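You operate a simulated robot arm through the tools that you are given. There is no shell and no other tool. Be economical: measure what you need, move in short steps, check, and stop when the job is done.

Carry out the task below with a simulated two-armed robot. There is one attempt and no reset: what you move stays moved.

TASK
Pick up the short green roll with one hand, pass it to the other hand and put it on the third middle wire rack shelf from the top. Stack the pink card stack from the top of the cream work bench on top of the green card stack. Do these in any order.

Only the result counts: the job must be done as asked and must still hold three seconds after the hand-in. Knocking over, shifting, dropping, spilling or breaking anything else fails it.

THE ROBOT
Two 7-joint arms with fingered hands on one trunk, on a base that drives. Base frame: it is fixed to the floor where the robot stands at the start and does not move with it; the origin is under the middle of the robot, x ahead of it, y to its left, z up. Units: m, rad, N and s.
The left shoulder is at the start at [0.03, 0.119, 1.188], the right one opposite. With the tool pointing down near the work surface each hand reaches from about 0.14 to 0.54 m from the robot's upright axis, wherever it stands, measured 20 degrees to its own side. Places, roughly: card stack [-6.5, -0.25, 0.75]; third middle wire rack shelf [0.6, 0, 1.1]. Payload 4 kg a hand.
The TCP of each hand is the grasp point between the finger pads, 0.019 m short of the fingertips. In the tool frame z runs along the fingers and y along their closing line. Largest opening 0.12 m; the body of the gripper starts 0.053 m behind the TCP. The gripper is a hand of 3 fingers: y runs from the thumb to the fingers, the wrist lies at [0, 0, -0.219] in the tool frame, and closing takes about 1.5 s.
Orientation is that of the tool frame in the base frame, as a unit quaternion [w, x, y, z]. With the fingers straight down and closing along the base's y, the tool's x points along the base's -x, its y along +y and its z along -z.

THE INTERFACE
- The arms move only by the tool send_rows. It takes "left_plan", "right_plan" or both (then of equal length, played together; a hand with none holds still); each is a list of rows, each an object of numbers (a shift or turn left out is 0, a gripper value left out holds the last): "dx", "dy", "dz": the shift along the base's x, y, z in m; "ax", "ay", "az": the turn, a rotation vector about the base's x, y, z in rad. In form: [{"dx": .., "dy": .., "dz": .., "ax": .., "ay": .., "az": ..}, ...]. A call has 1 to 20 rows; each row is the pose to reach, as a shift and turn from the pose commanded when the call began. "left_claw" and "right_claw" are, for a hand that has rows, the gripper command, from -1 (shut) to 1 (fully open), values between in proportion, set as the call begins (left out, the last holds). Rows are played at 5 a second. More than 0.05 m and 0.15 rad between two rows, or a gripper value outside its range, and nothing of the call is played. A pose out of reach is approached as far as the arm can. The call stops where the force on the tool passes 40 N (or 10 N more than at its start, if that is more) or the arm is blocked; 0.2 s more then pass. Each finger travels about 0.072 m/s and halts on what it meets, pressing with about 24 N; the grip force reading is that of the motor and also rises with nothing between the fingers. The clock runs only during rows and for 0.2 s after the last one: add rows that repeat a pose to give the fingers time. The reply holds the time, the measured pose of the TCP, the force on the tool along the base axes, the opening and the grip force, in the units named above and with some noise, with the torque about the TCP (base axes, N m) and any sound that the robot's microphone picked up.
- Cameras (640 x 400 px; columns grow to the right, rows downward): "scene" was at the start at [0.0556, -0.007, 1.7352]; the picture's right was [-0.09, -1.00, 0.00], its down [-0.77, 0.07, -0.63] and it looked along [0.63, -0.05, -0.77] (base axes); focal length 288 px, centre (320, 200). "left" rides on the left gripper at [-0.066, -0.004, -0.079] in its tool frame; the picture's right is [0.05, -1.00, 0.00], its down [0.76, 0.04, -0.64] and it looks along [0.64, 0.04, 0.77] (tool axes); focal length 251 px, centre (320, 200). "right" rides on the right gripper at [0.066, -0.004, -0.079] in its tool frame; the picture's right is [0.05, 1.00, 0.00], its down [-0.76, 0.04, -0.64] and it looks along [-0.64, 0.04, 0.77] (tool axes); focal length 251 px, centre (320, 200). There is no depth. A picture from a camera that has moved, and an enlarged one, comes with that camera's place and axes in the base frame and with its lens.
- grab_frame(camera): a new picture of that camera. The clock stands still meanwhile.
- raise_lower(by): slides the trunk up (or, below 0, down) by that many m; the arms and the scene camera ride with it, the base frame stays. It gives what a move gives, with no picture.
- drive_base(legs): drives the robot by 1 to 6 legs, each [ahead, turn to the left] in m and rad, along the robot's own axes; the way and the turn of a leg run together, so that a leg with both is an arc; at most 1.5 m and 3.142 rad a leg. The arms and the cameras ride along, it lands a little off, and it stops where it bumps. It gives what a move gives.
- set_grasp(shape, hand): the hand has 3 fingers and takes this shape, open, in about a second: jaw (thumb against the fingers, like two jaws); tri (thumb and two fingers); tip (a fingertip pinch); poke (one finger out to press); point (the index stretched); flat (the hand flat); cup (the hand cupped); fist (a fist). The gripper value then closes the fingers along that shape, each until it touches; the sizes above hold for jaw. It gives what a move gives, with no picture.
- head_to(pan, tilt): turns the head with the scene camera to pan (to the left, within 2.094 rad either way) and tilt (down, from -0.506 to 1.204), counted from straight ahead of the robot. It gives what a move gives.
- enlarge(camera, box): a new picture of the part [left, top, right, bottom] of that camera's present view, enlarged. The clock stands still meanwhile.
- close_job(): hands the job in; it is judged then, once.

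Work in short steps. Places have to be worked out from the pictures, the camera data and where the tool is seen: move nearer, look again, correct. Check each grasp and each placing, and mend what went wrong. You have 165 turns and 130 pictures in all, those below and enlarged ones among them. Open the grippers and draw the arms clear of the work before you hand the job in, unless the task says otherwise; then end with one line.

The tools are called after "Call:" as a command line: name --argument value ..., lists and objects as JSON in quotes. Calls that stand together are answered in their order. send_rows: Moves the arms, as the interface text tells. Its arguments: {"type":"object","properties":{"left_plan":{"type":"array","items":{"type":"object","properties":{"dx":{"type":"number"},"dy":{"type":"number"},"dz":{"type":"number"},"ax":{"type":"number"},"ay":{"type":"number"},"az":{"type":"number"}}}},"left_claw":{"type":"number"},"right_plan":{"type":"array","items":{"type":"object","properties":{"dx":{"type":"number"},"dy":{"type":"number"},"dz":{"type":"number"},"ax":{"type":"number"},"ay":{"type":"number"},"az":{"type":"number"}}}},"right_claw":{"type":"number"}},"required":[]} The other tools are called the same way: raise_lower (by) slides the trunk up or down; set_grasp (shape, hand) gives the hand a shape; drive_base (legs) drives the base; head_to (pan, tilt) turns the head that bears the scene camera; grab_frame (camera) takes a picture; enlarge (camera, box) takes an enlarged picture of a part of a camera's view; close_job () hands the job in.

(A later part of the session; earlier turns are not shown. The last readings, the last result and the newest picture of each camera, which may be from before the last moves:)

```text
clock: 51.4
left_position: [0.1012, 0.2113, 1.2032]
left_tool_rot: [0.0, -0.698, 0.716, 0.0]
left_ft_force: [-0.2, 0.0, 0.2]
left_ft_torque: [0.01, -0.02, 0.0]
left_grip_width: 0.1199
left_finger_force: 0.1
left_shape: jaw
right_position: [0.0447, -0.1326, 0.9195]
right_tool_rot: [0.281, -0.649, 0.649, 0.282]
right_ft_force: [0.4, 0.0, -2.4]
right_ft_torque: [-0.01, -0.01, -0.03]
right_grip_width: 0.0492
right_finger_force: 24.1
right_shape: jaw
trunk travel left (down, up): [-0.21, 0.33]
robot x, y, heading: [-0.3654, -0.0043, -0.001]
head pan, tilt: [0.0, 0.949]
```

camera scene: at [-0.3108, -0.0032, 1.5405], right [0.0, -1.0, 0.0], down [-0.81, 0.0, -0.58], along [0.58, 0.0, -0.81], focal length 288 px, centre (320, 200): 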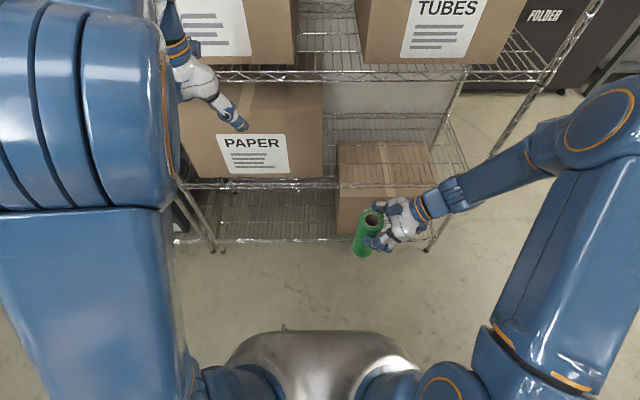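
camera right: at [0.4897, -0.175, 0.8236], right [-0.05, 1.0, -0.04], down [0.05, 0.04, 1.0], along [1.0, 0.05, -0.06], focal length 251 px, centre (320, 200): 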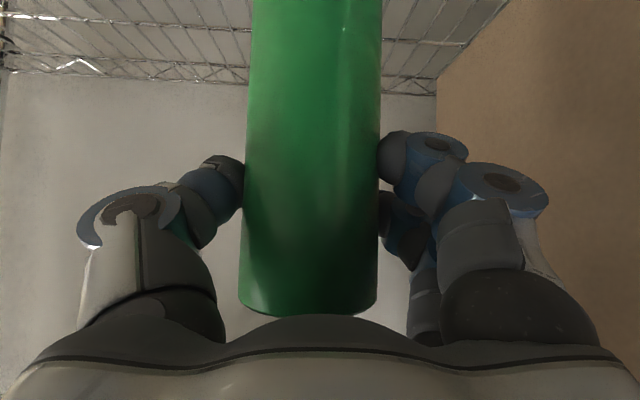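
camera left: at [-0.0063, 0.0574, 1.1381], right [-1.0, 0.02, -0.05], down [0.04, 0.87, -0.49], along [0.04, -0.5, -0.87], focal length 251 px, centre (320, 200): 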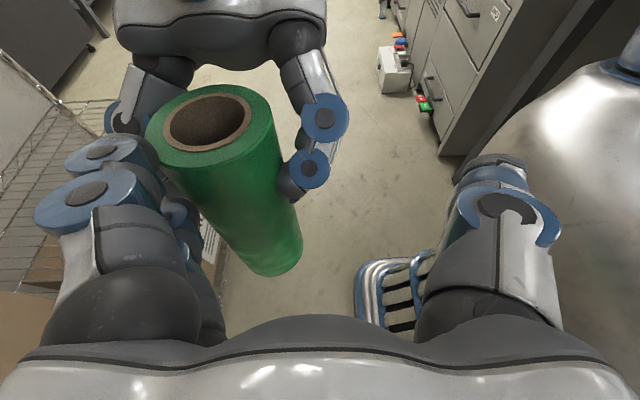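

No clamp. Now I tilt the left hand to point right (-y), at standoff.

Call:
send_rows --left_plan '[{"dx": -0.005, "dz": -0.013, "ax": -0.13}, {"dx": -0.01, "dz": -0.026, "ax": -0.26}, {"dx": -0.015, "dz": -0.04, "ax": -0.39}, {"dx": -0.02, "dz": -0.054, "ax": -0.52}, {"dx": -0.03, "dz": -0.07, "ax": -0.65}, {"dx": -0.035, "dz": -0.085, "ax": -0.78}, {"dx": -0.04, "dz": -0.1, "ax": -0.91}, {"dx": -0.045, "dz": -0.115, "ax": -1.04}, {"dx": -0.05, "dz": -0.13, "ax": -1.17}, {"dx": -0.056, "dz": -0.148, "ax": -1.3}, {"dx": -0.056, "dz": -0.148, "ax": -1.3}]'

Call:
grab_frame --camera "scene"

```text
clock: 53.8
left_position: [-0.0204, 0.0805, 1.158]
left_tool_rot: [-0.422, -0.555, 0.571, -0.433]
left_ft_force: [0.0, 0.4, 0.3]
left_ft_torque: [0.05, 0.0, 0.0]
left_grip_width: 0.1199
left_finger_force: 0.0
left_shape: jaw
left hand out of reach, approached as far as the arm can: row 3, 4, 5, 6, 7, 8, 9, 10, 11
right_position: [0.0433, -0.1324, 0.9202]
right_tool_rot: [-0.281, 0.649, -0.649, -0.282]
right_ft_force: [0.1, 0.2, -3.5]
right_ft_torque: [0.03, 0.05, 0.01]
right_grip_width: 0.0493
right_finger_force: 23.9
right_shape: jaw
trunk travel left (down, up): [-0.21, 0.33]
robot x, y, heading: [-0.3647, -0.0017, -0.001]
head pan, tilt: [0.0, 0.949]
```

```text
102 pictures are left
camera scene: at [-0.31, -0.0035, 1.5405], right [0.0, -1.0, 0.0], down [-0.81, 0.0, -0.58], along [0.58, 0.0, -0.81], focal length 288 px, centre (320, 200)
```

scene: 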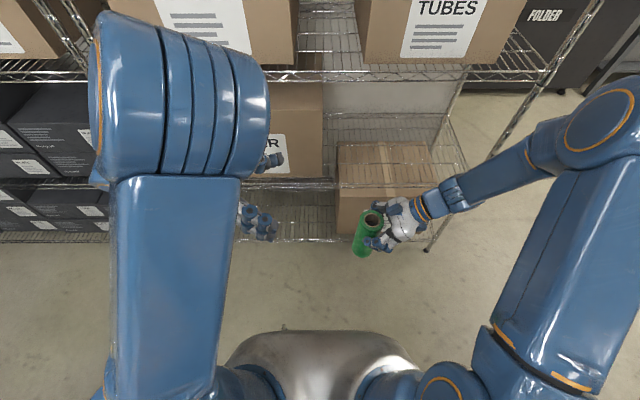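

Orientation is right; the arm's limit lies at larger y and lower z. I test moving the left hand inward at this height (well above the roll).

Call:
send_rows --left_plan '[{"dy": -0.03, "dx": 0.01}, {"dy": -0.05, "dx": 0.03}, {"dy": -0.05, "dx": 0.05}, {"dy": -0.05, "dx": 0.05}]'

```text
clock: 54.8
left_position: [0.0281, 0.0266, 1.1596]
left_tool_rot: [-0.421, -0.556, 0.57, -0.435]
left_ft_force: [0.4, -0.2, 0.1]
left_ft_torque: [-0.01, 0.04, -0.01]
left_grip_width: 0.1199
left_finger_force: 0.1
left_shape: jaw
right_position: [0.0432, -0.1327, 0.9205]
right_tool_rot: [-0.28, 0.649, -0.648, -0.282]
right_ft_force: [-0.5, -0.3, -2.8]
right_ft_torque: [-0.04, -0.03, -0.01]
right_grip_width: 0.0493
right_finger_force: 23.9
right_shape: jaw
trunk travel left (down, up): [-0.21, 0.33]
robot x, y, heading: [-0.3641, -0.0028, -0.002]
head pan, tilt: [0.0, 0.949]
```

That works. Now raise the right hand straight up so the roll's lower end faces the left hand's open fingers.

Call:
send_rows --right_plan '[{"dx": -0.002, "dz": 0.038}, {"dx": -0.004, "dz": 0.076}, {"dx": -0.006, "dz": 0.114}, {"dx": -0.008, "dz": 0.152}, {"dx": -0.01, "dz": 0.19}, {"dx": -0.012, "dz": 0.228}, {"dx": -0.014, "dz": 0.266}, {"dx": -0.015, "dz": 0.305}, {"dx": -0.015, "dz": 0.305}]'

Call:
grab_frame --camera "left"

Call:
grab_frame --camera "scene"

```text
clock: 56.8
left_position: [0.0278, 0.0278, 1.1597]
left_tool_rot: [-0.422, -0.555, 0.571, -0.434]
left_ft_force: [-0.6, 0.3, -0.4]
left_ft_torque: [-0.03, -0.04, -0.03]
left_grip_width: 0.12
left_finger_force: 0.0
left_shape: jaw
right_position: [0.0298, -0.135, 1.225]
right_tool_rot: [-0.28, 0.649, -0.649, -0.282]
right_ft_force: [0.6, 1.3, -3.3]
right_ft_torque: [-0.03, 0.01, -0.01]
right_grip_width: 0.0489
right_finger_force: 24.3
right_shape: jaw
trunk travel left (down, up): [-0.21, 0.33]
robot x, y, heading: [-0.3584, 0.0003, 0.001]
head pan, tilt: [0.0, 0.949]
```

```text
101 pictures are left
camera left: at [0.033, 0.1204, 1.1167], right [1.0, -0.02, 0.08], down [-0.06, 0.42, 0.91], along [-0.05, -0.91, 0.41], focal length 251 px, centre (320, 200)
```

left: 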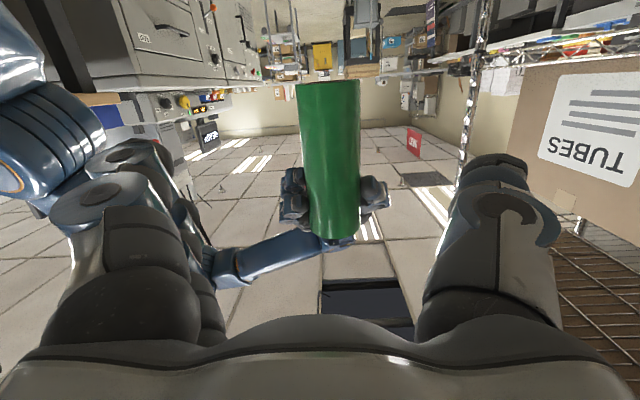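

```text
100 pictures are left
camera scene: at [-0.3094, -0.0035, 1.5404], right [0.0, -1.0, 0.0], down [-0.81, 0.0, -0.58], along [0.58, 0.0, -0.81], focal length 288 px, centre (320, 200)
```

scene: 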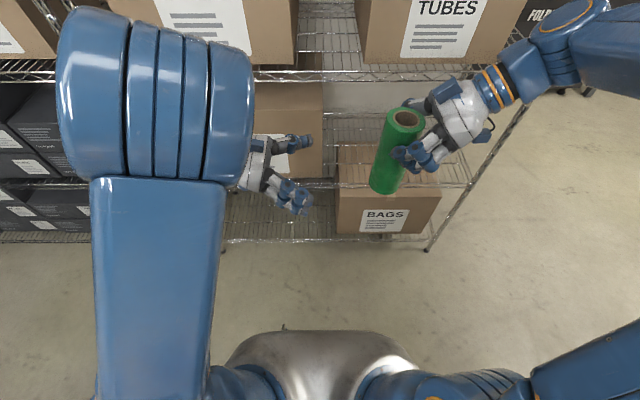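

The roll is lined up with the left hand. I'll raise the right hand by 12 mm for finger clearance, then bring the roll in along +y.

Call:
send_rows --right_plan '[{"dz": 0.012}, {"dy": 0.035, "dz": 0.012}, {"dy": 0.07, "dz": 0.012}, {"dy": 0.1, "dz": 0.012}, {"dy": 0.12, "dz": 0.012}, {"dy": 0.12, "dz": 0.012}]'

Call:
grab_frame --camera "left"

Call:
enlarge --camera "scene" --box '[200, 60, 440, 210]'

```text
clock: 58.2
left_position: [0.0288, 0.0289, 1.1598]
left_tool_rot: [-0.423, -0.554, 0.571, -0.433]
left_ft_force: [-0.6, 0.6, -0.6]
left_ft_torque: [0.0, -0.03, 0.01]
left_grip_width: 0.1199
left_finger_force: 0.0
left_shape: jaw
right_position: [0.0307, -0.0148, 1.2358]
right_tool_rot: [-0.281, 0.649, -0.648, -0.283]
right_ft_force: [-0.1, -0.3, -2.5]
right_ft_torque: [0.01, 0.0, 0.03]
right_grip_width: 0.0491
right_finger_force: 23.9
right_shape: jaw
trunk travel left (down, up): [-0.21, 0.33]
robot x, y, heading: [-0.3634, -0.0027, -0.003]
head pan, tilt: [0.0, 0.949]
```

```text
99 pictures are left
camera left: at [0.0325, 0.1203, 1.1169], right [1.0, -0.02, 0.08], down [-0.06, 0.42, 0.91], along [-0.05, -0.91, 0.41], focal length 251 px, centre (320, 200)
```

left: 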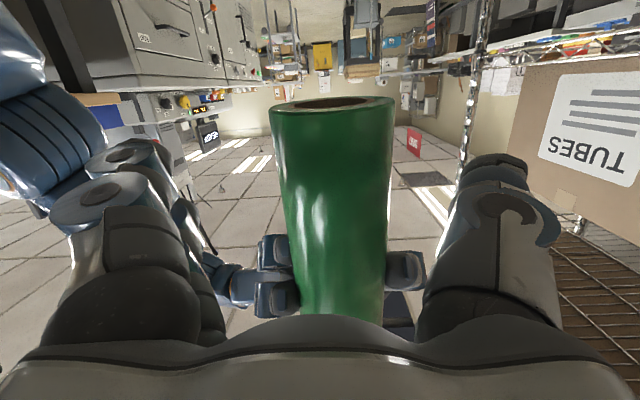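

```text
2.67 times, centred on (320, 135) of scene
camera zoom: at [-0.31, -0.0036, 1.5405], right [0.0, -1.0, 0.0], down [-0.81, 0.0, -0.58], along [0.58, 0.0, -0.81], focal length 768 px, centre (320, 373)
```

zoom: 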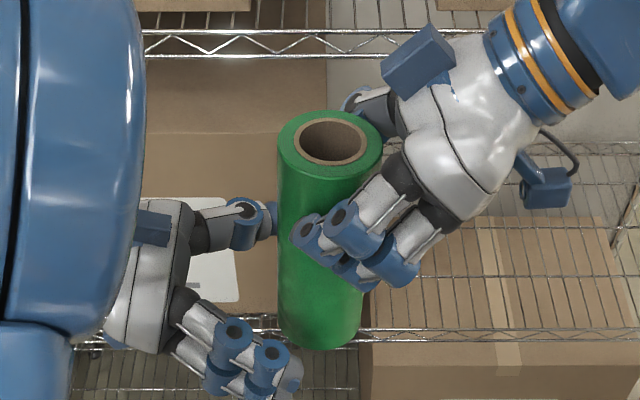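

Clearances look good; I raise another 8 mm and bring it in fully.

Call:
send_rows --right_plan '[{"dz": 0.008}, {"dy": 0.015, "dz": 0.008}, {"dy": 0.028, "dz": 0.008}, {"dy": 0.034, "dz": 0.008}, {"dy": 0.034, "dz": 0.008}]'

Call:
grab_frame --camera "left"

Call:
enlarge --camera "scene" --box '[200, 60, 440, 210]'

```text
clock: 59.4
left_position: [0.0281, 0.0278, 1.1603]
left_tool_rot: [-0.422, -0.555, 0.571, -0.434]
left_ft_force: [0.1, 0.0, -0.2]
left_ft_torque: [0.02, -0.02, 0.0]
left_grip_width: 0.12
left_finger_force: 0.1
left_shape: jaw
right_position: [0.0295, 0.0195, 1.2445]
right_tool_rot: [-0.28, 0.649, -0.649, -0.282]
right_ft_force: [0.0, -0.3, -3.1]
right_ft_torque: [0.0, 0.06, -0.02]
right_grip_width: 0.049
right_finger_force: 23.7
right_shape: jaw
trunk travel left (down, up): [-0.21, 0.33]
robot x, y, heading: [-0.3602, -0.0056, 0.001]
head pan, tilt: [0.0, 0.949]
```

```text
97 pictures are left
camera left: at [0.0326, 0.1204, 1.1169], right [1.0, -0.02, 0.08], down [-0.06, 0.42, 0.91], along [-0.05, -0.91, 0.41], focal length 251 px, centre (320, 200)
```

left: 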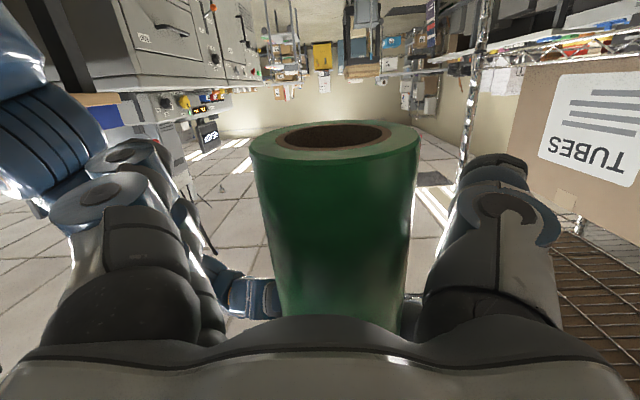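

```text
2.67 times, centred on (320, 135) of scene
camera zoom: at [-0.31, -0.0035, 1.5405], right [0.0, -1.0, 0.0], down [-0.81, 0.0, -0.58], along [0.58, 0.0, -0.81], focal length 768 px, centre (320, 373)
```

zoom: 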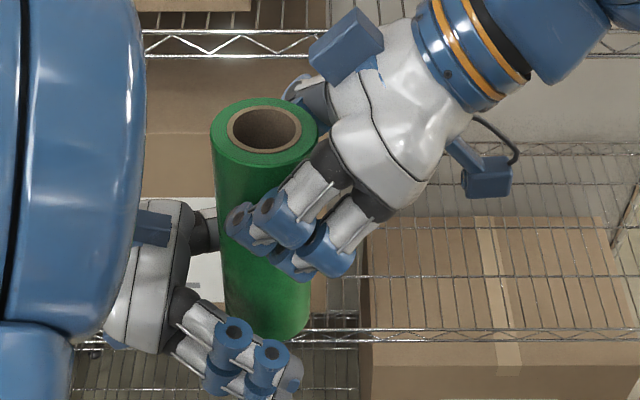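

The roll axis now lies at the left TCP with no contact. Close the left hand.

Call:
send_rows --left_plan '[{}, {}, {}, {}, {}, {}, {}, {}]' --left_claw -1

Call:
grab_frame --camera "left"

Call:
enlarge --camera "scene" --box '[200, 60, 440, 210]'

```text
clock: 61.2
left_position: [0.0279, 0.0278, 1.1604]
left_tool_rot: [-0.423, -0.554, 0.572, -0.433]
left_ft_force: [-0.2, -1.4, 0.5]
left_ft_torque: [0.02, 0.05, -0.05]
left_grip_width: 0.0471
left_finger_force: 23.7
left_shape: jaw
right_position: [0.031, 0.0204, 1.2438]
right_tool_rot: [-0.28, 0.649, -0.648, -0.283]
right_ft_force: [-0.2, 0.6, -2.4]
right_ft_torque: [0.04, -0.01, 0.04]
right_grip_width: 0.0488
right_finger_force: 24.2
right_shape: jaw
trunk travel left (down, up): [-0.21, 0.33]
robot x, y, heading: [-0.3595, -0.0067, -0.0]
head pan, tilt: [0.0, 0.949]
```

```text
95 pictures are left
camera left: at [0.0325, 0.1206, 1.1168], right [1.0, -0.02, 0.08], down [-0.06, 0.42, 0.91], along [-0.05, -0.91, 0.41], focal length 251 px, centre (320, 200)
```

left: 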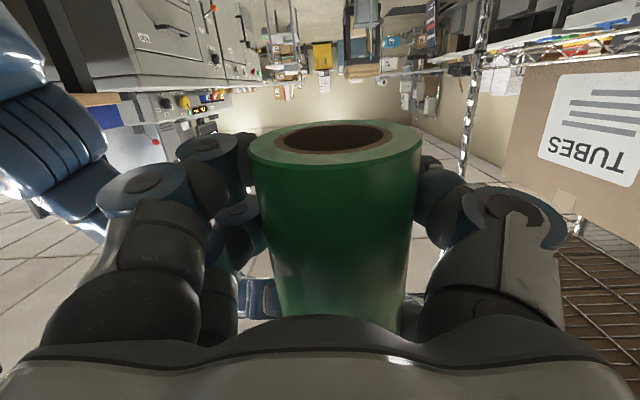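

```text
2.67 times, centred on (320, 135) of scene
camera zoom: at [-0.31, -0.0033, 1.5405], right [0.0, -1.0, 0.0], down [-0.81, 0.0, -0.58], along [0.58, 0.0, -0.81], focal length 768 px, centre (320, 373)
```

zoom: 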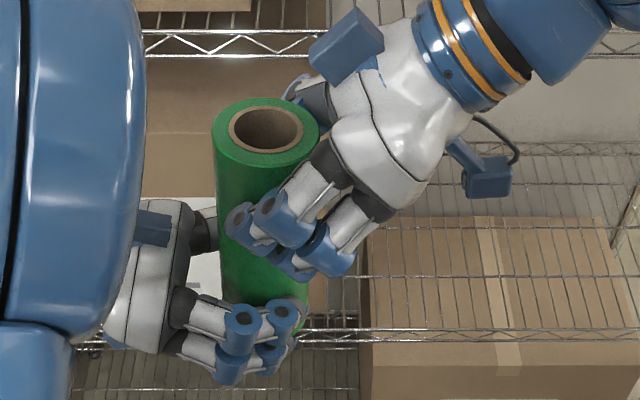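

Both hands hold the roll. Open the right hand, then withdraw it along its own axis.

Call:
send_rows --right_plan '[{}, {}, {}, {}, {}, {}, {}]' --right_claw 1

Call:
send_rows --right_plan '[{"dy": -0.015, "dz": 0.014}, {"dy": -0.036, "dz": 0.034}, {"dy": -0.066, "dz": 0.045}, {"dy": -0.1, "dz": 0.045}, {"dy": -0.14, "dz": 0.04}, {"dy": -0.18, "dz": 0.04}, {"dy": -0.18, "dz": 0.04}]'

Call:
grab_frame --camera "scene"

```text
clock: 62.8
left_position: [0.0276, 0.0283, 1.1599]
left_tool_rot: [-0.423, -0.554, 0.571, -0.433]
left_ft_force: [-0.2, 1.0, -0.5]
left_ft_torque: [-0.01, 0.05, 0.02]
left_grip_width: 0.0471
left_finger_force: 24.1
left_shape: jaw
right_position: [0.0293, 0.0202, 1.2437]
right_tool_rot: [-0.28, 0.649, -0.648, -0.283]
right_ft_force: [0.3, -0.2, -0.1]
right_ft_torque: [0.02, 0.01, -0.03]
right_grip_width: 0.1202
right_finger_force: 0.1
right_shape: jaw
trunk travel left (down, up): [-0.21, 0.33]
robot x, y, heading: [-0.362, -0.006, 0.001]
head pan, tilt: [0.0, 0.949]
```

```text
clock: 64.4
left_position: [0.029, 0.0284, 1.1594]
left_tool_rot: [-0.422, -0.555, 0.571, -0.434]
left_ft_force: [0.3, 0.6, -0.1]
left_ft_torque: [0.01, 0.03, 0.0]
left_grip_width: 0.0474
left_finger_force: 24.0
left_shape: jaw
right_position: [0.0296, -0.1615, 1.2812]
right_tool_rot: [-0.28, 0.65, -0.648, -0.283]
right_ft_force: [-1.5, -0.1, -0.8]
right_ft_torque: [-0.01, 0.01, -0.02]
right_grip_width: 0.12
right_finger_force: 0.0
right_shape: jaw
trunk travel left (down, up): [-0.21, 0.33]
robot x, y, heading: [-0.364, 0.0007, 0.001]
head pan, tilt: [0.0, 0.949]
```

```text
93 pictures are left
camera scene: at [-0.31, -0.0027, 1.5405], right [0.0, -1.0, 0.0], down [-0.81, 0.0, -0.58], along [0.58, 0.0, -0.81], focal length 288 px, centre (320, 200)
```

scene: 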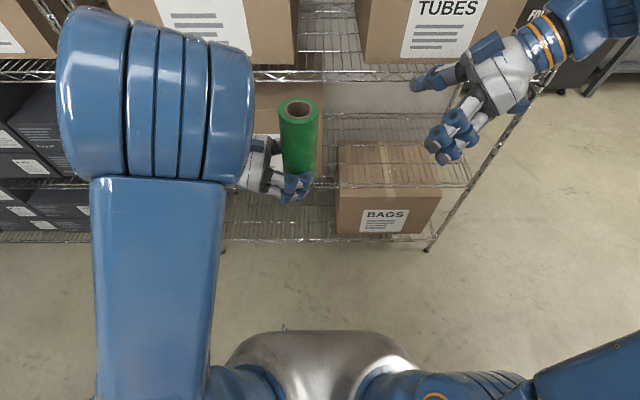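

The hand-over worked. I move the right hand back out of the way and look at the third shelf.

Call:
send_rows --right_plan '[{"dx": -0.02, "dy": -0.03}, {"dx": -0.05, "dy": -0.06}, {"dx": -0.08, "dy": -0.09}, {"dx": -0.11, "dy": -0.12}, {"dx": -0.12, "dy": -0.15}, {"dx": -0.12, "dy": -0.15}]'

Call:
head_to --pan 0.0 --tilt 0.6

Call:
enlarge --camera "scene" --box '[180, 60, 500, 260]'

```text
clock: 65.8
left_position: [0.0265, 0.0278, 1.1603]
left_tool_rot: [-0.422, -0.554, 0.571, -0.433]
left_ft_force: [-0.3, 0.3, -0.2]
left_ft_torque: [0.0, -0.02, 0.0]
left_grip_width: 0.0471
left_finger_force: 23.6
left_shape: jaw
right_position: [-0.0894, -0.311, 1.2858]
right_tool_rot: [-0.28, 0.65, -0.648, -0.281]
right_ft_force: [-0.9, -0.2, 0.5]
right_ft_torque: [0.02, 0.02, -0.01]
right_grip_width: 0.1198
right_finger_force: 0.1
right_shape: jaw
trunk travel left (down, up): [-0.21, 0.33]
robot x, y, heading: [-0.3623, -0.0025, 0.0]
head pan, tilt: [0.0, 0.949]
```

```text
clock: 66.6
left_position: [0.028, 0.0274, 1.1605]
left_tool_rot: [-0.422, -0.555, 0.57, -0.434]
left_ft_force: [-0.2, -0.3, -0.5]
left_ft_torque: [-0.05, 0.03, 0.02]
left_grip_width: 0.0471
left_finger_force: 24.0
left_shape: jaw
right_position: [-0.0894, -0.311, 1.2853]
right_tool_rot: [-0.281, 0.649, -0.648, -0.282]
right_ft_force: [-0.5, 0.3, 0.8]
right_ft_torque: [-0.02, 0.03, 0.01]
right_grip_width: 0.1201
right_finger_force: 0.1
right_shape: jaw
trunk travel left (down, up): [-0.21, 0.33]
robot x, y, heading: [-0.3666, -0.0017, 0.002]
head pan, tilt: [0.0, 0.6]
```

```text
2.00 times, centred on (340, 160) of scene
camera zoom: at [-0.2944, -0.0032, 1.5688], right [0.0, -1.0, 0.0], down [-0.57, 0.0, -0.82], along [0.82, 0.0, -0.57], focal length 576 px, centre (280, 280)
```

zoom: 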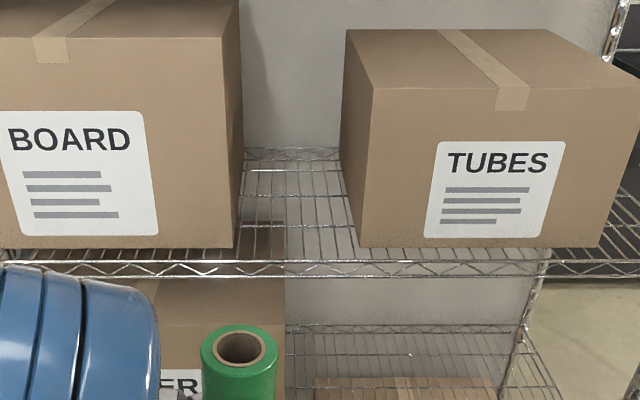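

The gap between the boxes spans y≈0.065 to -0.12, with the rail at x≈0.41 and box fronts at x≈0.45. I now yaw the left hand to point into the rack, keeping the roll upright.

Call:
send_rows --left_plan '[{"dx": 0.005, "dz": 0.01, "az": 0.14}, {"dx": 0.01, "dz": 0.02, "az": 0.28}, {"dx": 0.02, "dz": 0.04, "az": 0.42}, {"dx": 0.03, "dz": 0.06, "az": 0.56}, {"dx": 0.04, "dz": 0.06, "az": 0.7}, {"dx": 0.05, "dz": 0.06, "az": 0.84}, {"dx": 0.06, "dz": 0.06, "az": 0.98}, {"dx": 0.07, "dz": 0.06, "az": 1.12}, {"dx": 0.08, "dz": 0.06, "az": 1.26}, {"dx": 0.09, "dz": 0.06, "az": 1.4}, {"dx": 0.1, "dz": 0.06, "az": 1.55}, {"dx": 0.1, "dz": 0.06, "az": 1.55}]'

Call:
grab_frame --camera "scene"

```text
clock: 69.0
left_position: [0.1233, 0.0455, 1.232]
left_tool_rot: [0.13, 0.804, 0.035, 0.58]
left_ft_force: [-0.5, -0.1, -2.9]
left_ft_torque: [-0.05, 0.0, -0.02]
left_grip_width: 0.0468
left_finger_force: 23.8
left_shape: jaw
right_position: [-0.089, -0.3101, 1.286]
right_tool_rot: [-0.281, 0.649, -0.648, -0.282]
right_ft_force: [-1.3, -0.5, 0.3]
right_ft_torque: [0.02, 0.0, -0.03]
right_grip_width: 0.1197
right_finger_force: 0.1
right_shape: jaw
trunk travel left (down, up): [-0.21, 0.33]
robot x, y, heading: [-0.3603, -0.005, -0.0]
head pan, tilt: [0.0, 0.6]
stopped in row 11 (left hand): the arm was blocked; the commanded pose is now the measured one
```

```text
91 pictures are left
camera scene: at [-0.2945, -0.0035, 1.5689], right [0.0, -1.0, 0.0], down [-0.57, 0.0, -0.82], along [0.82, 0.0, -0.57], focal length 288 px, centre (320, 200)
```

scene: 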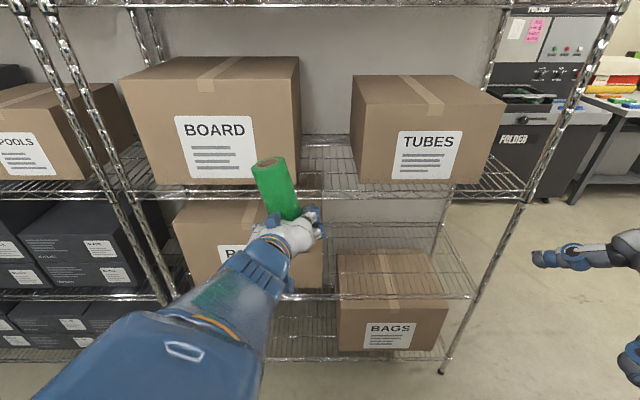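

The arm stopped about 10° short with the roll tilted about 15°. I try to level it with a small turn about x and the remaining yaw.

Call:
send_rows --left_plan '[{"ax": 0.1}, {"ax": 0.2}, {"ax": 0.25}, {"ax": 0.25, "dy": -0.02}, {"ax": 0.25, "dy": -0.03}]'

```text
clock: 70.1
left_position: [0.131, 0.0469, 1.2342]
left_tool_rot: [0.084, 0.822, 0.016, 0.563]
left_ft_force: [-0.2, 0.3, -3.1]
left_ft_torque: [0.01, -0.02, -0.04]
left_grip_width: 0.047
left_finger_force: 23.7
left_shape: jaw
right_position: [-0.0887, -0.3108, 1.2857]
right_tool_rot: [-0.281, 0.649, -0.648, -0.282]
right_ft_force: [0.0, 1.0, -0.2]
right_ft_torque: [0.0, 0.0, -0.03]
right_grip_width: 0.1204
right_finger_force: 0.1
right_shape: jaw
trunk travel left (down, up): [-0.21, 0.33]
robot x, y, heading: [-0.3646, -0.0009, -0.004]
head pan, tilt: [0.0, 0.6]
stopped in row 5 (left hand): the arm was blocked; the commanded pose is now the measured one
```

It is converging, just slowly. I repeat with smaller steps.

Call:
send_rows --left_plan '[{"ax": 0.04}, {"ax": 0.08}, {"ax": 0.12}, {"ax": 0.16}, {"ax": 0.16}, {"ax": 0.16}]'

Call:
grab_frame --camera "scene"

```text
clock: 71.5
left_position: [0.1328, 0.0549, 1.2342]
left_tool_rot: [0.049, 0.829, -0.008, 0.557]
left_ft_force: [0.4, 0.3, -3.2]
left_ft_torque: [-0.04, 0.0, 0.0]
left_grip_width: 0.0471
left_finger_force: 23.7
left_shape: jaw
right_position: [-0.0889, -0.3115, 1.2847]
right_tool_rot: [-0.28, 0.649, -0.648, -0.283]
right_ft_force: [-0.5, 0.4, 0.3]
right_ft_torque: [-0.04, 0.01, 0.0]
right_grip_width: 0.1201
right_finger_force: 0.2
right_shape: jaw
trunk travel left (down, up): [-0.21, 0.33]
robot x, y, heading: [-0.3617, -0.001, -0.003]
head pan, tilt: [0.0, 0.6]
```

```text
90 pictures are left
camera scene: at [-0.2945, -0.0025, 1.5689], right [0.01, -1.0, 0.0], down [-0.57, -0.01, -0.82], along [0.82, 0.01, -0.57], focal length 288 px, centre (320, 200)
```

scene: 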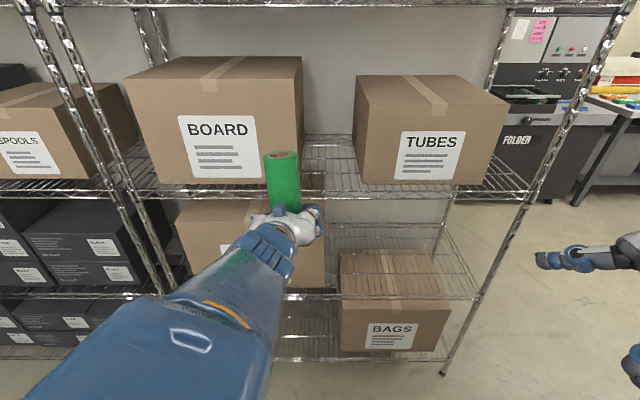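

Almost upright: roll leans about 7° forward and 5° left. I correct both and shift toward y = -0.03.

Call:
send_rows --left_plan '[{"ax": 0.03, "ay": -0.04, "dy": -0.02}, {"ax": 0.06, "ay": -0.08, "dy": -0.04}, {"ax": 0.09, "ay": -0.12, "dy": -0.06}, {"ax": 0.09, "ay": -0.12, "dy": -0.083}, {"ax": 0.09, "ay": -0.12, "dy": -0.083}, {"ax": 0.09, "ay": -0.12, "dy": -0.083}]'

Call:
grab_frame --camera "scene"

```text
clock: 72.0
left_position: [0.1339, 0.045, 1.2371]
left_tool_rot: [0.083, 0.823, 0.021, 0.562]
left_ft_force: [-0.2, -0.2, -2.9]
left_ft_torque: [-0.01, -0.03, 0.01]
left_grip_width: 0.0469
left_finger_force: 24.4
left_shape: jaw
right_position: [-0.0887, -0.3108, 1.287]
right_tool_rot: [-0.281, 0.649, -0.648, -0.282]
right_ft_force: [-0.2, 0.4, -0.5]
right_ft_torque: [-0.02, 0.03, -0.01]
right_grip_width: 0.1201
right_finger_force: 0.1
right_shape: jaw
trunk travel left (down, up): [-0.21, 0.33]
robot x, y, heading: [-0.3622, -0.0059, -0.002]
head pan, tilt: [0.0, 0.6]
stopped in row 2 (left hand): the arm was blocked; the commanded pose is now the measured one
```

```text
89 pictures are left
camera scene: at [-0.2944, -0.003, 1.5689], right [0.0, -1.0, 0.0], down [-0.57, 0.0, -0.82], along [0.82, 0.0, -0.57], focal length 288 px, centre (320, 200)
```

scene: 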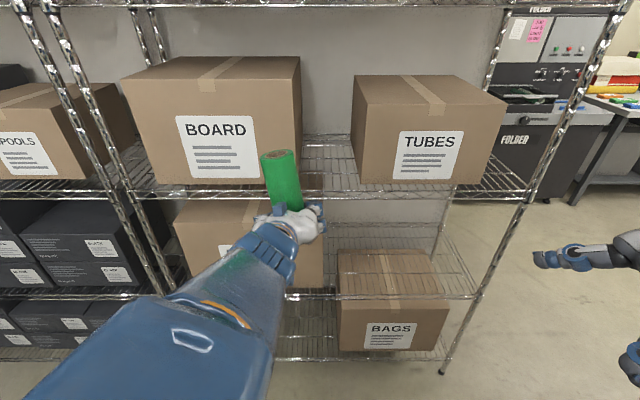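

Moving inward makes the tilt worse, so a larger y suits the arm. I test moving outward while levelling.

Call:
send_rows --left_plan '[{"dy": 0.01, "ax": 0.03}, {"dy": 0.02, "ax": 0.06}, {"dy": 0.03, "ax": 0.09}, {"dy": 0.045, "ax": 0.12}, {"dy": 0.06, "ax": 0.15}, {"dy": 0.075, "ax": 0.15}, {"dy": 0.09, "ax": 0.15}, {"dy": 0.1, "ax": 0.15}, {"dy": 0.1, "ax": 0.15}, {"dy": 0.1, "ax": 0.15}]'

```text
clock: 74.2
left_position: [0.134, 0.1444, 1.2393]
left_tool_rot: [0.022, 0.826, -0.023, 0.562]
left_ft_force: [0.3, -0.4, -2.6]
left_ft_torque: [-0.06, 0.0, -0.01]
left_grip_width: 0.0468
left_finger_force: 24.3
left_shape: jaw
right_position: [-0.0886, -0.3111, 1.2856]
right_tool_rot: [-0.28, 0.649, -0.648, -0.284]
right_ft_force: [0.0, 0.8, -0.3]
right_ft_torque: [0.0, 0.05, -0.04]
right_grip_width: 0.1197
right_finger_force: 0.0
right_shape: jaw
trunk travel left (down, up): [-0.21, 0.33]
robot x, y, heading: [-0.3645, -0.0057, -0.002]
head pan, tilt: [0.0, 0.6]
```

Much better. I take out the remaining 6° forward lean.

Call:
send_rows --left_plan '[{"ay": -0.035, "ax": 0.01}, {"ay": -0.07, "ax": 0.02}, {"ay": -0.105, "ax": 0.03}, {"ay": -0.105, "ax": 0.03}, {"ay": -0.105, "ax": 0.03}]'

Call:
grab_frame --camera "scene"

```text
clock: 75.4
left_position: [0.134, 0.1448, 1.2386]
left_tool_rot: [0.008, 0.795, -0.033, 0.605]
left_ft_force: [0.6, 0.1, -2.4]
left_ft_torque: [0.0, 0.02, 0.0]
left_grip_width: 0.0467
left_finger_force: 24.0
left_shape: jaw
right_position: [-0.0891, -0.3102, 1.2854]
right_tool_rot: [-0.28, 0.649, -0.648, -0.283]
right_ft_force: [0.8, 0.0, 0.4]
right_ft_torque: [-0.04, 0.02, 0.01]
right_grip_width: 0.12
right_finger_force: 0.0
right_shape: jaw
trunk travel left (down, up): [-0.21, 0.33]
robot x, y, heading: [-0.3624, -0.0034, 0.0]
head pan, tilt: [0.0, 0.6]
```

```text
88 pictures are left
camera scene: at [-0.2945, -0.0034, 1.5689], right [0.0, -1.0, 0.0], down [-0.57, 0.0, -0.82], along [0.82, 0.0, -0.57], focal length 288 px, centre (320, 200)
```

scene: 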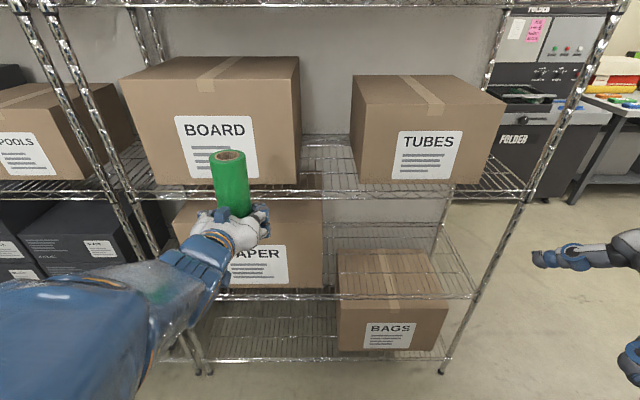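

Upright now at y=0.145. I shift the robot sideways by a small zig-zag so the roll lines up with the gap (about -0.173 m in y).

Call:
drive_base --legs '[[0, -0.5], [0.18, 0], [0, 1.0], [-0.18, 0], [0, -0.5]]'

Call:
grab_frame --camera "scene"

```text
clock: 83.5
left_position: [0.1355, -0.0307, 1.2392]
left_tool_rot: [0.008, 0.796, -0.032, 0.605]
left_ft_force: [-0.5, -0.4, -2.9]
left_ft_torque: [-0.07, -0.01, 0.0]
left_grip_width: 0.0464
left_finger_force: 24.2
left_shape: jaw
right_position: [-0.0888, -0.4856, 1.2858]
right_tool_rot: [-0.281, 0.649, -0.649, -0.28]
right_ft_force: [0.2, 0.1, 0.7]
right_ft_torque: [-0.03, -0.03, -0.02]
right_grip_width: 0.1203
right_finger_force: 0.0
right_shape: jaw
trunk travel left (down, up): [-0.21, 0.33]
robot x, y, heading: [-0.361, -0.1861, 0.004]
head pan, tilt: [0.0, 0.6]
```

```text
87 pictures are left
camera scene: at [-0.2938, -0.1804, 1.569], right [0.01, -1.0, 0.0], down [-0.56, 0.0, -0.83], along [0.83, 0.0, -0.56], focal length 288 px, centre (320, 200)
```

scene: 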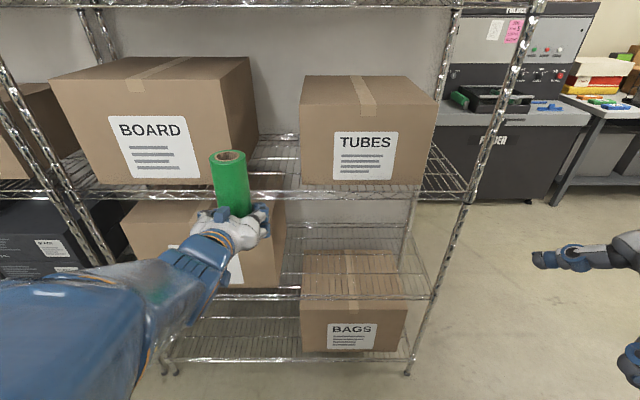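

Aligned at y = -0.03. Lower the trunk so the roll's bottom is about 4 cm above the shelf, and drive in.

Call:
raise_lower --by -0.05

Call:
drive_base --legs '[[0.28, 0]]'

Call:
head_to --pan 0.25 --tilt 0.7

Call:
grab_frame --camera "scene"

Call:
grab_frame --camera "left"

```text
clock: 84.4
left_position: [0.136, -0.0319, 1.1877]
left_tool_rot: [0.008, 0.796, -0.033, 0.605]
left_ft_force: [0.3, -0.1, -3.1]
left_ft_torque: [-0.01, -0.01, -0.03]
left_grip_width: 0.0463
left_finger_force: 24.1
left_shape: jaw
right_position: [-0.0869, -0.4872, 1.2364]
right_tool_rot: [-0.281, 0.649, -0.648, -0.282]
right_ft_force: [0.4, 0.0, -0.8]
right_ft_torque: [0.0, -0.01, 0.0]
right_grip_width: 0.1201
right_finger_force: 0.1
right_shape: jaw
trunk travel left (down, up): [-0.16, 0.38]
robot x, y, heading: [-0.3598, -0.1821, 0.01]
head pan, tilt: [0.0, 0.6]
```

```text
clock: 86.4
left_position: [0.4197, -0.033, 1.1872]
left_tool_rot: [0.008, 0.796, -0.034, 0.604]
left_ft_force: [0.1, 0.3, -2.7]
left_ft_torque: [-0.01, -0.03, 0.01]
left_grip_width: 0.0463
left_finger_force: 23.9
left_shape: jaw
right_position: [0.1934, -0.4874, 1.2362]
right_tool_rot: [0.281, -0.648, 0.65, 0.282]
right_ft_force: [-0.2, 0.6, 0.4]
right_ft_torque: [-0.01, 0.02, 0.01]
right_grip_width: 0.1199
right_finger_force: 0.0
right_shape: jaw
trunk travel left (down, up): [-0.16, 0.38]
robot x, y, heading: [-0.0782, -0.1809, 0.001]
head pan, tilt: [0.0, 0.6]
```

```text
clock: 87.1
left_position: [0.4185, -0.0336, 1.1879]
left_tool_rot: [0.009, 0.796, -0.034, 0.604]
left_ft_force: [-0.9, -0.3, -2.3]
left_ft_torque: [-0.05, -0.02, 0.01]
left_grip_width: 0.0463
left_finger_force: 24.1
left_shape: jaw
right_position: [0.1935, -0.4864, 1.2355]
right_tool_rot: [0.282, -0.648, 0.649, 0.282]
right_ft_force: [-0.3, 0.8, -0.4]
right_ft_torque: [-0.01, 0.01, 0.02]
right_grip_width: 0.1199
right_finger_force: 0.1
right_shape: jaw
trunk travel left (down, up): [-0.16, 0.38]
robot x, y, heading: [-0.078, -0.1822, 0.001]
head pan, tilt: [0.25, 0.7]
```

```text
86 pictures are left
camera scene: at [-0.0167, -0.1599, 1.5103], right [0.25, -0.97, 0.0], down [-0.62, -0.16, -0.76], along [0.74, 0.19, -0.64], focal length 288 px, centre (320, 200)
```

scene: 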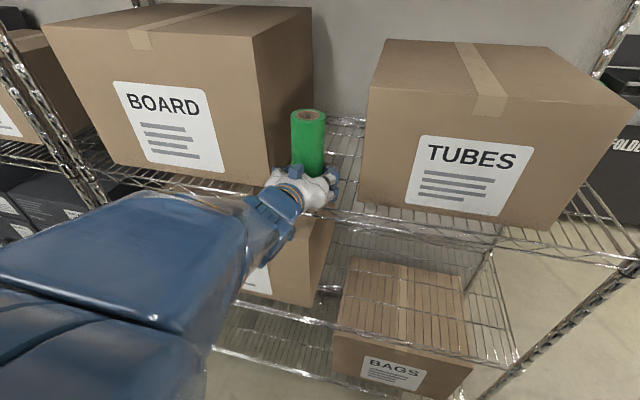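

```text
85 pictures are left
camera left: at [0.3239, -0.0237, 1.1453], right [0.08, 0.99, 0.08], down [-0.42, -0.04, 0.91], along [0.91, -0.1, 0.41], focal length 251 px, centre (320, 200)
```

left: 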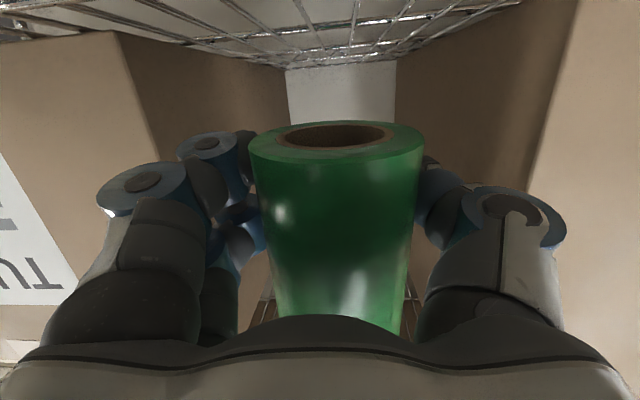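

Centred in the gap. Move in 36 mm more with the arm.

Call:
send_rows --left_plan '[{"dx": 0.012}, {"dx": 0.024}, {"dx": 0.036}, {"dx": 0.036}, {"dx": 0.036}]'

Call:
enlarge --camera "scene" --box '[220, 90, 420, 240]'

```text
clock: 88.3
left_position: [0.4546, -0.0337, 1.188]
left_tool_rot: [0.008, 0.796, -0.034, 0.604]
left_ft_force: [-0.1, 0.4, -2.7]
left_ft_torque: [0.0, -0.01, -0.01]
left_grip_width: 0.0466
left_finger_force: 24.0
left_shape: jaw
right_position: [0.1934, -0.487, 1.2358]
right_tool_rot: [0.281, -0.648, 0.649, 0.282]
right_ft_force: [-1.0, -0.2, -0.2]
right_ft_torque: [-0.01, -0.02, 0.02]
right_grip_width: 0.1198
right_finger_force: 0.1
right_shape: jaw
trunk travel left (down, up): [-0.16, 0.38]
robot x, y, heading: [-0.0752, -0.1834, -0.001]
head pan, tilt: [0.25, 0.7]
```

```text
2.67 times, centred on (320, 165) of scene
camera zoom: at [-0.0163, -0.1598, 1.5102], right [0.25, -0.97, 0.0], down [-0.62, -0.16, -0.76], along [0.74, 0.19, -0.64], focal length 768 px, centre (320, 293)
```

zoom: 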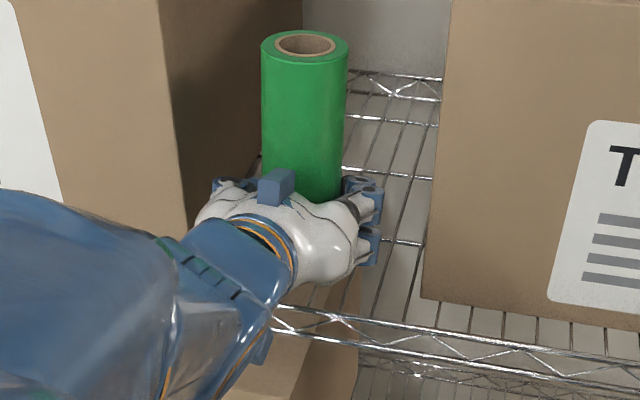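

Now lower in small steps with the arm, watching for contact.

Call:
send_rows --left_plan '[{"dz": -0.01}, {"dz": -0.02}, {"dz": -0.03}, {"dz": -0.03}, {"dz": -0.03}]'

Call:
grab_frame --camera "left"

```text
clock: 89.5
left_position: [0.4566, -0.0342, 1.1575]
left_tool_rot: [0.009, 0.796, -0.034, 0.604]
left_ft_force: [0.1, 0.1, -3.2]
left_ft_torque: [0.01, 0.0, -0.02]
left_grip_width: 0.0465
left_finger_force: 23.8
left_shape: jaw
right_position: [0.1935, -0.487, 1.2356]
right_tool_rot: [0.282, -0.648, 0.649, 0.282]
right_ft_force: [0.2, -0.3, 0.9]
right_ft_torque: [0.01, 0.0, 0.01]
right_grip_width: 0.1199
right_finger_force: 0.0
right_shape: jaw
trunk travel left (down, up): [-0.16, 0.38]
robot x, y, heading: [-0.0797, -0.1795, -0.002]
head pan, tilt: [0.25, 0.7]
```

```text
83 pictures are left
camera left: at [0.3616, -0.0239, 1.1154], right [0.08, 0.99, 0.08], down [-0.42, -0.04, 0.91], along [0.91, -0.1, 0.41], focal length 251 px, centre (320, 200)
```

left: 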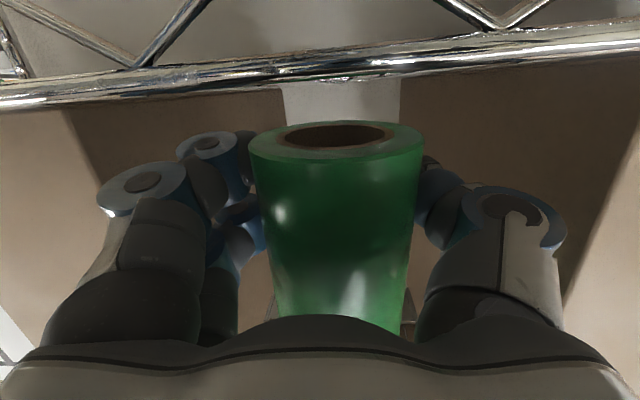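

The roll's bottom is at about z 1.13 and the rail top at about 1.116. I continue down slowly.

Call:
send_rows --left_plan '[{"dz": -0.004}, {"dz": -0.008}, {"dz": -0.011}, {"dz": -0.014}, {"dz": -0.014}]'

Call:
enlarge --camera "scene" --box '[220, 90, 420, 240]'

```text
clock: 90.7
left_position: [0.4542, -0.0335, 1.1449]
left_tool_rot: [0.009, 0.796, -0.035, 0.604]
left_ft_force: [0.4, -0.5, -2.9]
left_ft_torque: [-0.02, -0.01, -0.01]
left_grip_width: 0.0463
left_finger_force: 24.4
left_shape: jaw
right_position: [0.1923, -0.4868, 1.2365]
right_tool_rot: [0.281, -0.648, 0.65, 0.282]
right_ft_force: [-0.2, 0.5, -0.1]
right_ft_torque: [-0.02, 0.0, -0.01]
right_grip_width: 0.1199
right_finger_force: 0.1
right_shape: jaw
trunk travel left (down, up): [-0.16, 0.38]
robot x, y, heading: [-0.0772, -0.1789, -0.003]
head pan, tilt: [0.25, 0.7]
```

```text
2.67 times, centred on (320, 165) of scene
camera zoom: at [-0.0167, -0.1598, 1.5103], right [0.25, -0.97, 0.0], down [-0.62, -0.16, -0.76], along [0.74, 0.19, -0.64], focal length 768 px, centre (320, 293)
```

zoom: 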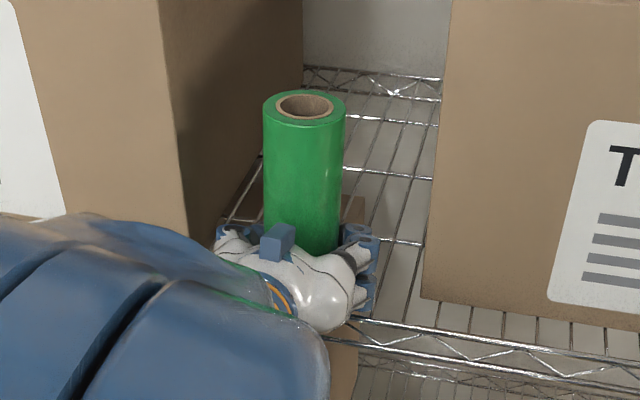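

No contact yet; keep going down in fine steps.

Call:
send_rows --left_plan '[{"dz": -0.003}, {"dz": -0.006}, {"dz": -0.009}, {"dz": -0.012}, {"dz": -0.012}]'

```text
clock: 91.9
left_position: [0.4537, -0.0345, 1.1351]
left_tool_rot: [0.01, 0.793, -0.036, 0.609]
left_ft_force: [5.3, 3.0, 32.2]
left_ft_torque: [0.37, -0.04, -0.4]
left_grip_width: 0.0467
left_finger_force: 24.5
left_shape: jaw
right_position: [0.1919, -0.4875, 1.2368]
right_tool_rot: [-0.282, 0.649, -0.649, -0.282]
right_ft_force: [-0.2, 0.9, 1.6]
right_ft_torque: [0.01, 0.01, 0.03]
right_grip_width: 0.1201
right_finger_force: 0.0
right_shape: jaw
trunk travel left (down, up): [-0.16, 0.38]
robot x, y, heading: [-0.0779, -0.1805, 0.001]
head pan, tilt: [0.25, 0.7]
```

Contact. I check that it is the roll's base that is resting, and ease off slightly.

Call:
send_rows --left_plan '[{"dz": 0.002}, {"dz": 0.002}]'

Call:
grab_frame --camera "left"

Call:
enlarge --camera "scene" --box '[240, 110, 400, 210]'

```text
clock: 92.5
left_position: [0.453, -0.0345, 1.1358]
left_tool_rot: [0.009, 0.794, -0.035, 0.607]
left_ft_force: [7.0, 3.9, 25.0]
left_ft_torque: [0.25, -0.08, -0.2]
left_grip_width: 0.047
left_finger_force: 24.1
left_shape: jaw
right_position: [0.1916, -0.4874, 1.237]
right_tool_rot: [0.282, -0.647, 0.65, 0.281]
right_ft_force: [0.2, 0.2, -0.1]
right_ft_torque: [0.02, -0.03, 0.0]
right_grip_width: 0.12
right_finger_force: 0.1
right_shape: jaw
trunk travel left (down, up): [-0.16, 0.38]
robot x, y, heading: [-0.078, -0.1798, -0.001]
head pan, tilt: [0.25, 0.7]
```

```text
81 pictures are left
camera left: at [0.3594, -0.0244, 1.0928], right [0.08, 0.99, 0.08], down [-0.42, -0.04, 0.91], along [0.9, -0.11, 0.42], focal length 251 px, centre (320, 200)
```

left: 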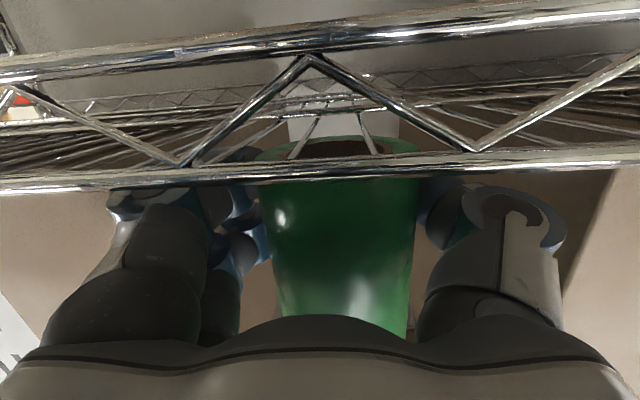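

```text
4.00 times, centred on (320, 160) of scene
camera zoom: at [-0.018, -0.1599, 1.5104], right [0.25, -0.97, 0.0], down [-0.62, -0.16, -0.77], along [0.74, 0.19, -0.64], focal length 1152 px, centre (320, 360)
```

zoom: 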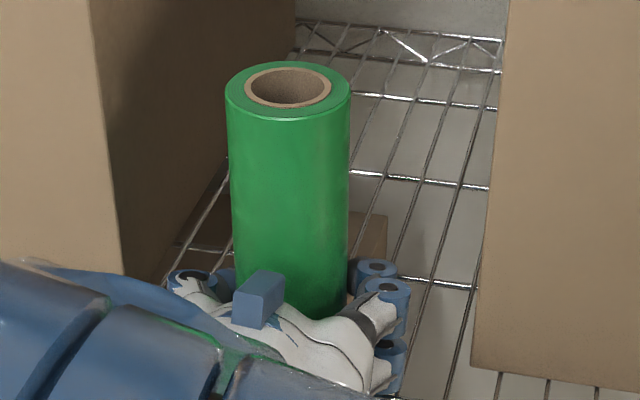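

The torque puts the contact directly below the TCP, so the roll itself is resting on the wires. I ease off, open partway, and check.

Call:
send_rows --left_plan '[{"dz": 0.003}, {"dz": 0.003}]'

Call:
send_rows --left_plan '[{}, {}, {}, {}, {}]' --left_claw 0.4

Call:
enlarge --camera "scene" --box '[240, 110, 400, 210]'

```text
clock: 93.1
left_position: [0.4533, -0.0333, 1.1357]
left_tool_rot: [0.008, 0.797, -0.034, 0.603]
left_ft_force: [4.2, -0.3, 9.9]
left_ft_torque: [-0.04, -0.11, -0.02]
left_grip_width: 0.0466
left_finger_force: 23.9
left_shape: jaw
right_position: [0.1933, -0.4885, 1.2358]
right_tool_rot: [0.282, -0.647, 0.65, 0.281]
right_ft_force: [0.2, 0.1, -0.1]
right_ft_torque: [0.02, -0.03, -0.01]
right_grip_width: 0.1201
right_finger_force: 0.0
right_shape: jaw
trunk travel left (down, up): [-0.16, 0.38]
robot x, y, heading: [-0.0752, -0.1851, 0.004]
head pan, tilt: [0.25, 0.7]
```

```text
clock: 94.3
left_position: [0.4528, -0.0328, 1.137]
left_tool_rot: [0.008, 0.796, -0.033, 0.604]
left_ft_force: [-0.4, 3.4, 3.6]
left_ft_torque: [-0.14, 0.02, 0.01]
left_grip_width: 0.0816
left_finger_force: 0.1
left_shape: jaw
right_position: [0.1926, -0.487, 1.2363]
right_tool_rot: [0.283, -0.647, 0.65, 0.281]
right_ft_force: [-0.2, 0.0, -0.2]
right_ft_torque: [-0.01, 0.0, 0.02]
right_grip_width: 0.12
right_finger_force: 0.0
right_shape: jaw
trunk travel left (down, up): [-0.16, 0.38]
robot x, y, heading: [-0.0789, -0.1792, -0.001]
head pan, tilt: [0.25, 0.7]
```

```text
4.00 times, centred on (320, 160) of scene
camera zoom: at [-0.0173, -0.1595, 1.5103], right [0.25, -0.97, 0.0], down [-0.62, -0.16, -0.76], along [0.74, 0.19, -0.64], focal length 1152 px, centre (320, 360)
```

zoom: 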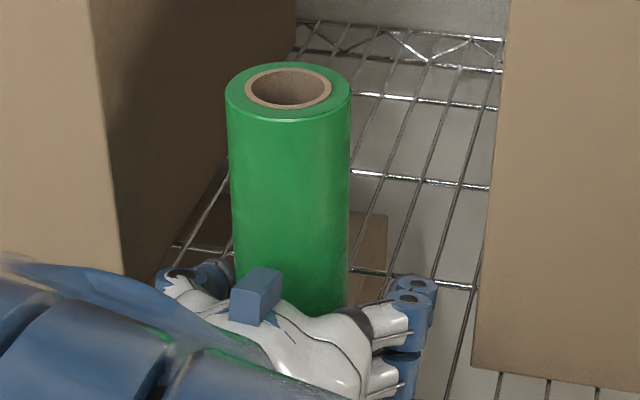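

The roll stands free. I retreat back and slightly up, slowly.

Call:
send_rows --left_plan '[{"dz": 0.005}, {"dx": -0.002, "dz": 0.012}, {"dx": -0.015, "dz": 0.018}, {"dx": -0.03, "dz": 0.022}, {"dx": -0.045, "dz": 0.026}]'

Call:
enlarge --camera "scene" --box '[220, 90, 420, 240]'

```text
clock: 95.5
left_position: [0.4093, -0.0337, 1.1642]
left_tool_rot: [0.008, 0.796, -0.034, 0.605]
left_ft_force: [-0.4, -0.1, 0.2]
left_ft_torque: [0.02, 0.0, 0.03]
left_grip_width: 0.0837
left_finger_force: 0.1
left_shape: jaw
right_position: [0.1939, -0.4877, 1.2363]
right_tool_rot: [0.281, -0.648, 0.649, 0.281]
right_ft_force: [-0.9, -0.4, -0.4]
right_ft_torque: [0.01, 0.02, -0.03]
right_grip_width: 0.1201
right_finger_force: 0.0
right_shape: jaw
trunk travel left (down, up): [-0.16, 0.38]
robot x, y, heading: [-0.0797, -0.1794, -0.002]
head pan, tilt: [0.25, 0.7]
```

```text
2.67 times, centred on (320, 165) of scene
camera zoom: at [-0.0176, -0.1598, 1.5103], right [0.25, -0.97, 0.0], down [-0.62, -0.16, -0.77], along [0.74, 0.19, -0.64], focal length 768 px, centre (320, 293)
```

zoom: 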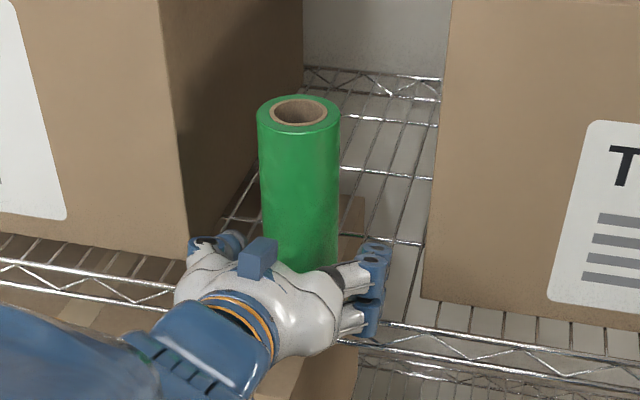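

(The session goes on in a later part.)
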